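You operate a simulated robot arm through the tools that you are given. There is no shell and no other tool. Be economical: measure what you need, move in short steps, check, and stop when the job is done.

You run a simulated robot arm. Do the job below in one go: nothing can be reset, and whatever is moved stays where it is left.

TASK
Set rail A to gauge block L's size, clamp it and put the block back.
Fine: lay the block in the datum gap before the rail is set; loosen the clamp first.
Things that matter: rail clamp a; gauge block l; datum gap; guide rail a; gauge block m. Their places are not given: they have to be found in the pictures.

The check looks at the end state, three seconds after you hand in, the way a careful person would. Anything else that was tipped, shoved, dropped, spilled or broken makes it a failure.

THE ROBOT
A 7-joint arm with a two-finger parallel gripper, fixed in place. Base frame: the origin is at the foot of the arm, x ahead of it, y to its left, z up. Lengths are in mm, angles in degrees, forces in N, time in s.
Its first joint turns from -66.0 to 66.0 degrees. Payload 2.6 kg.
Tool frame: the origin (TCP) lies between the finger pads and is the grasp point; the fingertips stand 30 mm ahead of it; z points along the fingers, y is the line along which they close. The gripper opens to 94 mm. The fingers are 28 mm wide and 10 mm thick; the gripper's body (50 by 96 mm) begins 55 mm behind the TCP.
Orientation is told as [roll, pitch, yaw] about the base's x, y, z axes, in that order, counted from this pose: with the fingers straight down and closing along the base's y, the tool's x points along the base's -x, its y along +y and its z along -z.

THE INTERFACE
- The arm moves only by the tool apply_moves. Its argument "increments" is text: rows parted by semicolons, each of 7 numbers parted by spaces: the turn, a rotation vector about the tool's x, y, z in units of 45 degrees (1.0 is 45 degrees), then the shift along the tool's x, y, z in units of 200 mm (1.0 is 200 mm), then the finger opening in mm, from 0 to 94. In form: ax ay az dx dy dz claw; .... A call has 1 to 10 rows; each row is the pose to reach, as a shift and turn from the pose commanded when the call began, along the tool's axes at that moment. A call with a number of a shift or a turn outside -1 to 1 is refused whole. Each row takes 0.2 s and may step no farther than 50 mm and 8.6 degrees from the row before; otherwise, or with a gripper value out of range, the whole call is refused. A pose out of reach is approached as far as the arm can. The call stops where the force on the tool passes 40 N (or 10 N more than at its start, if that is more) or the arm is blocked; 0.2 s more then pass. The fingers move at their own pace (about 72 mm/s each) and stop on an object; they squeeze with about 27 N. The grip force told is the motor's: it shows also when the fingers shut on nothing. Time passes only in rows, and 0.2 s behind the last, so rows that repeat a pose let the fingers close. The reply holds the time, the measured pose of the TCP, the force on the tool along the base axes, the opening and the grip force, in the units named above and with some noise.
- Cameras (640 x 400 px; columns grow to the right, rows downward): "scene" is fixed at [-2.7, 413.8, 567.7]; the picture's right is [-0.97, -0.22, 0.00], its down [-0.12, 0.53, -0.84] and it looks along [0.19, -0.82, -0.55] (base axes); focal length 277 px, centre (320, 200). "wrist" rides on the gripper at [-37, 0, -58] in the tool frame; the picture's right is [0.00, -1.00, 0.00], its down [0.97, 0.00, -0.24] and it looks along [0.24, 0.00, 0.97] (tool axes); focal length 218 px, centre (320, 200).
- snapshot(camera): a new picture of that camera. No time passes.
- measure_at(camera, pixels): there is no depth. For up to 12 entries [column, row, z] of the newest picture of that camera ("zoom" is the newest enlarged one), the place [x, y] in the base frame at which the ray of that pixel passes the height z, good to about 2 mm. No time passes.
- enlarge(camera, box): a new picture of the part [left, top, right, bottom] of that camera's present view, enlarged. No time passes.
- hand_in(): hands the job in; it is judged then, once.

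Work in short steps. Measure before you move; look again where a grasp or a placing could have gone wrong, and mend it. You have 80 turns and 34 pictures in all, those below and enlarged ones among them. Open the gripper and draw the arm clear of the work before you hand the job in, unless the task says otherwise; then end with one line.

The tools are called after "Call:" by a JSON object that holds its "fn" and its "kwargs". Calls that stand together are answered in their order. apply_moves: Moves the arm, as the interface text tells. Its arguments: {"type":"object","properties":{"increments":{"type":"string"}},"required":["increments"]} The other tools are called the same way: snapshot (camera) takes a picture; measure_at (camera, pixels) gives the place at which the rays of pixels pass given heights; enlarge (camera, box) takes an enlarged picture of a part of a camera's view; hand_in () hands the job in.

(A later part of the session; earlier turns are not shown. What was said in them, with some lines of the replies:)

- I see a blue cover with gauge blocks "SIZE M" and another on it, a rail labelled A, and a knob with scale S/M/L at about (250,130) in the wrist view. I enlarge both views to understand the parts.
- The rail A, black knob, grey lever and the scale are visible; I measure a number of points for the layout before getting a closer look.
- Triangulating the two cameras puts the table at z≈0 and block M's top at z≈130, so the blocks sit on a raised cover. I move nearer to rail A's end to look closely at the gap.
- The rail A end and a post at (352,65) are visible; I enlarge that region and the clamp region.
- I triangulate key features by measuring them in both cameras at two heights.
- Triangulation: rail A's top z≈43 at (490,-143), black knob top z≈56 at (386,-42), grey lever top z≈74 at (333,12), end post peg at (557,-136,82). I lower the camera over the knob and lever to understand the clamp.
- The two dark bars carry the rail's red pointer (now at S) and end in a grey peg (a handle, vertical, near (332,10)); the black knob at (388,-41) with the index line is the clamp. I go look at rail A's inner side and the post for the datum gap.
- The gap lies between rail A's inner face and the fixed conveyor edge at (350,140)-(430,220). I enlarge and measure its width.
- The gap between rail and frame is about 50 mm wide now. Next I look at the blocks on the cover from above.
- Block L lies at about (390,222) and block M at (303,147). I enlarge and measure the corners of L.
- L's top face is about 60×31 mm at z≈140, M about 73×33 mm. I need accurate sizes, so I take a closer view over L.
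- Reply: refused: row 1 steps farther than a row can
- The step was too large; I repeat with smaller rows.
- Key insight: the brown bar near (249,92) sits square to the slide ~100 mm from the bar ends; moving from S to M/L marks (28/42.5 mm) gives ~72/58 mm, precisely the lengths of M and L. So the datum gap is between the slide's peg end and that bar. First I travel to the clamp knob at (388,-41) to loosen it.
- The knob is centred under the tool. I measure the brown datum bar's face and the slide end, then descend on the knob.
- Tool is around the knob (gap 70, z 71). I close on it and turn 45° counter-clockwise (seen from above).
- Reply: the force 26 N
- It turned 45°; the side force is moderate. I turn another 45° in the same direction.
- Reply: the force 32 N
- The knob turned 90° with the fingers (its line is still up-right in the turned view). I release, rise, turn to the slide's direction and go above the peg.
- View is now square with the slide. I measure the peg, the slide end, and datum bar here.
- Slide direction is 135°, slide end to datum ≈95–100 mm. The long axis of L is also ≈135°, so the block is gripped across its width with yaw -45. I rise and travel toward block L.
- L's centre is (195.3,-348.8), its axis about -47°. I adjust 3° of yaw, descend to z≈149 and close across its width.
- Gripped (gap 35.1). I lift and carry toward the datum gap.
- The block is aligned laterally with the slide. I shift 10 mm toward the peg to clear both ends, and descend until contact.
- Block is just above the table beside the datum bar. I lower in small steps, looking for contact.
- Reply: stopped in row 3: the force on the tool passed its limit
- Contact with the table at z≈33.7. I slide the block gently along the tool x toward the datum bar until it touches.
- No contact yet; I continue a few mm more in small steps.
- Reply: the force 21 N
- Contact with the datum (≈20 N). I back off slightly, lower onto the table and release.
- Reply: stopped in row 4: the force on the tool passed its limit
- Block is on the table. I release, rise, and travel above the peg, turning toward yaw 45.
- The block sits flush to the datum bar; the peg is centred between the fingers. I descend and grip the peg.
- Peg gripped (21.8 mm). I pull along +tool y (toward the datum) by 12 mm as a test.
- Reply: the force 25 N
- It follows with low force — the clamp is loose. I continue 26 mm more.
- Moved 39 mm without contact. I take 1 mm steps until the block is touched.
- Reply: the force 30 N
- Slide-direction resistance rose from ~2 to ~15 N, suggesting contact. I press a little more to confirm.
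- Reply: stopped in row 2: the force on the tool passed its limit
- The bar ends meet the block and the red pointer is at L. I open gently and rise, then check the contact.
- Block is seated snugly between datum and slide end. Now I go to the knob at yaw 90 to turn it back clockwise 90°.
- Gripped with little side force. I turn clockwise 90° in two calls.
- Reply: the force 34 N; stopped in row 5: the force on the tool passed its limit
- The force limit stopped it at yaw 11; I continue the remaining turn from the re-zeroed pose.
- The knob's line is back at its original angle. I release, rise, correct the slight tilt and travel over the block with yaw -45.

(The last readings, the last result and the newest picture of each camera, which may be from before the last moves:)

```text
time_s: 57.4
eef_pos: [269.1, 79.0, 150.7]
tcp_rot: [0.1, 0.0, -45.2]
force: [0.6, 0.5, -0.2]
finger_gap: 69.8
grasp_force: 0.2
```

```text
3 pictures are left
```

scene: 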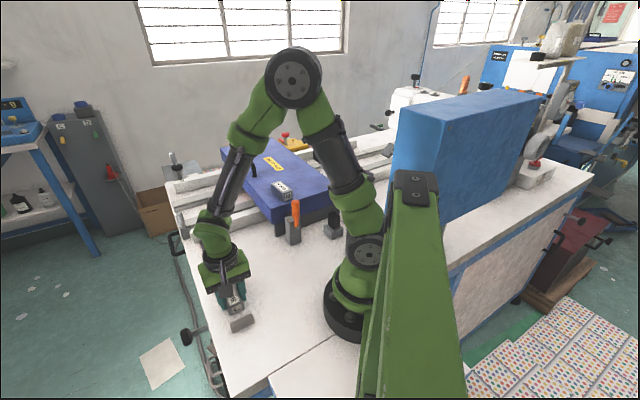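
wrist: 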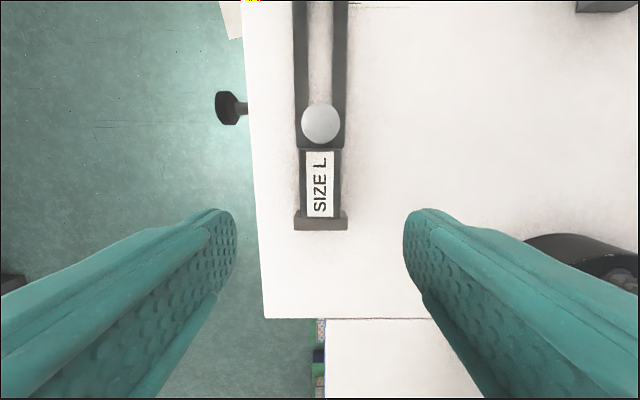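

Everything is aligned. I descend to z≈42 (keeping the camera above the 74 mm peg), and grip block L.

Call:
{"fn": "apply_moves", "kwargs": {"increments": "0 0 0 -0.004 0 0.2 60; 0 0 0 -0.004 0 0.4 60; 0 0 0 -0.004 0 0.5 60; 0 0 0 -0.004 0 0.543 60; 0 0 0 -0.004 0 0.543 60"}}

Call:
{"fn": "apply_moves", "kwargs": {"increments": "0 0 0 0 0 0 40; 0 0 0 0 0 0 25; 0 0 0 0 0 0 22; 0 0 0 0 0 0 22"}}

```text
time_s: 58.6
eef_pos: [268.5, 78.1, 41.7]
tcp_rot: [-0.1, 0.1, -45.1]
force: [0.1, 0.1, 0.4]
finger_gap: 59.8
grasp_force: 0.0
```

```text
time_s: 59.6
eef_pos: [268.6, 77.2, 41.7]
tcp_rot: [0.1, 0.0, -45.0]
force: [3.5, 1.3, -1.7]
finger_gap: 34.7
grasp_force: 27.1
```

Gripped (34.7). I lift straight up.

Call:
{"fn": "apply_moves", "kwargs": {"increments": "0 0 0 0 0 -0.03 22; 0 0 0 0 0 -0.08 22; 0 0 0 0 0 -0.2 22; 0 0 0 0 0 -0.4 22; 0 0 0 0 0 -0.6 22; 0 0 0 0 0 -0.8 22; 0 0 0 0 0 -1 22; 0 0 0 0 0 -1 22"}}

```text
time_s: 61.4
eef_pos: [269.2, 78.5, 242.6]
tcp_rot: [-0.1, 0.0, -45.1]
force: [0.0, 0.0, -4.9]
finger_gap: 34.7
grasp_force: 26.7
```

Block is lifted and held. I carry it back over the cover in two calls.

Call:
{"fn": "apply_moves", "kwargs": {"increments": "0 0 0 -0.125 -0.177 -0.04 22; 0 0 0 -0.25 -0.354 -0.04 22; 0 0 0 -0.375 -0.531 -0.04 22; 0 0 0 -0.5 -0.708 -0.04 22; 0 0 0 -0.625 -0.885 -0.04 22; 0 0 0 -0.625 -0.885 -0.04 22"}}

Call:
{"fn": "apply_moves", "kwargs": {"increments": "0 0 0 -0.125 -0.177 0 22; 0 0 0 -0.25 -0.354 0 22; 0 0 0.03 -0.375 -0.531 0 22; 0 0 0.03 -0.5 -0.708 0 22; 0 0 0.03 -0.625 -0.885 0 22; 0 0 0.03 -0.625 -0.885 0 22"}}

```text
time_s: 62.8
eef_pos: [232.8, -135.0, 249.8]
tcp_rot: [0.1, -0.1, -45.2]
force: [-0.1, 0.3, -4.6]
finger_gap: 34.9
grasp_force: 26.9
```

```text
time_s: 64.2
eef_pos: [193.7, -349.7, 249.2]
tcp_rot: [0.1, 0.0, -46.4]
force: [-0.4, -1.0, -4.8]
finger_gap: 34.7
grasp_force: 27.2
```

Over the original spot. I descend to just above the cover, then lower to contact.

Call:
{"fn": "apply_moves", "kwargs": {"increments": "0 0 0 0 0.005 0.2 22; 0 0 0 0 0.005 0.35 22; 0 0 0 0 0.005 0.43 22; 0 0 0 0 0.005 0.45 22; 0 0 0 0 0.005 0.45 22"}}

Call:
{"fn": "apply_moves", "kwargs": {"increments": "0 0 0 0 0 0.005 22; 0 0 0 0 0 0.01 22; 0 0 0 0 0 0.015 22; 0 0 0 0 0 0.02 22; 0 0 0 0 0 0.02 22"}}

```text
time_s: 65.4
eef_pos: [195.9, -348.8, 159.7]
tcp_rot: [0.1, 0.0, -46.6]
force: [0.5, -0.3, -5.2]
finger_gap: 34.8
grasp_force: 26.6
```

```text
time_s: 66.6
eef_pos: [196.3, -349.0, 156.4]
tcp_rot: [0.1, -0.2, -46.5]
force: [-3.0, 6.5, 20.3]
finger_gap: 35.0
grasp_force: 27.3
```

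Contact on the cover (z force now +20 N). I release and rise.

Call:
{"fn": "apply_moves", "kwargs": {"increments": "0 0 0 0 0 -0.005 22; 0 0 0 0 0 -0.005 36; 0 0 0 0 0 -0.005 50; 0 0 0 0 0 -0.005 64; 0 0 0 0 0 -0.15 70; 0 0 0 0 0 -0.35 70; 0 0 0 0 0 -0.55 70; 0 0 0 0 0 -0.55 70"}}

Call:
{"fn": "snapshot", "kwargs": {"camera": "wrist"}}

```text
time_s: 68.4
eef_pos: [195.6, -349.7, 266.5]
tcp_rot: [0.1, 0.0, -46.5]
force: [-0.1, 0.2, -0.3]
finger_gap: 69.9
grasp_force: 0.1
```

```text
2 pictures are left
```

wrist: 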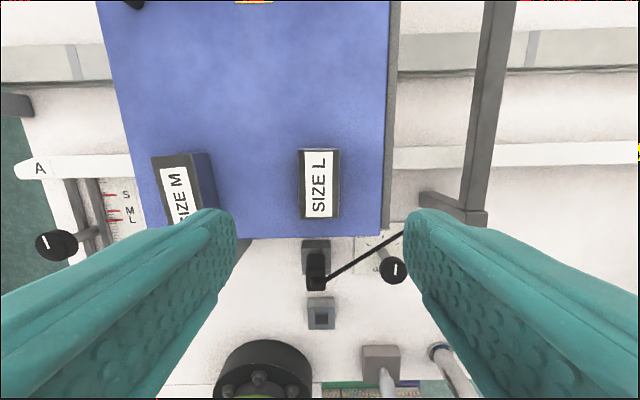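

Block L is back in its place, M untouched. I draw the arm up clear and take a last look at rail and clamp.

Call:
{"fn": "apply_moves", "kwargs": {"increments": "0 0 0 0 0 -0.2 80; 0 0 0 0 0 -0.4 80; 0 0 0 -0.1 0.15 -0.5 80; 0 0 0 -0.2 0.3 -0.5 80; 0 0 0 -0.3 0.45 -0.5 80; 0 0 0 -0.4 0.6 -0.5 80; 0 0 0 -0.4 0.6 -0.5 80"}}

Call:
{"fn": "enlarge", "kwargs": {"camera": "scene", "box": [170, 200, 310, 340]}}

```text
time_s: 70.0
eef_pos: [336.6, -323.4, 365.7]
tcp_rot: [0.1, 0.1, -46.6]
force: [-0.1, -0.6, 0.5]
finger_gap: 80.0
grasp_force: 0.0
```

```text
2.86 times, centred on (240, 270) of scene
```

zoom: 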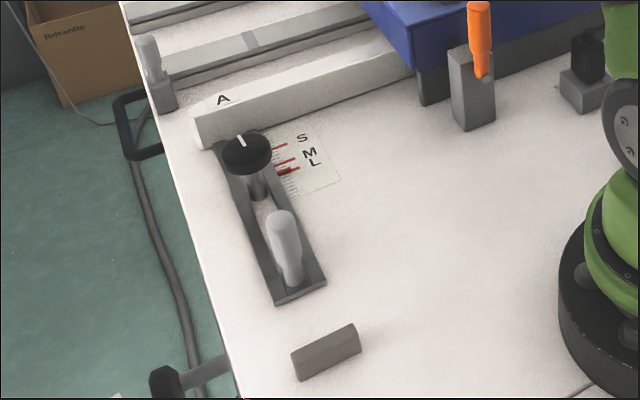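

The pointer now stands at L, the clamp line is back at its original clamped angle, and the block is back on the cover. I hand in.

Call:
{"fn": "hand_in", "kwargs": {}}

```text
The job is handed in.
```

Rail A is set to block L (its pointer reads L), the clamp knob is turned back to its starting angle, and block L is back in its place on the cover. I did not pull on the rail to test the clamp. The job is handed in.
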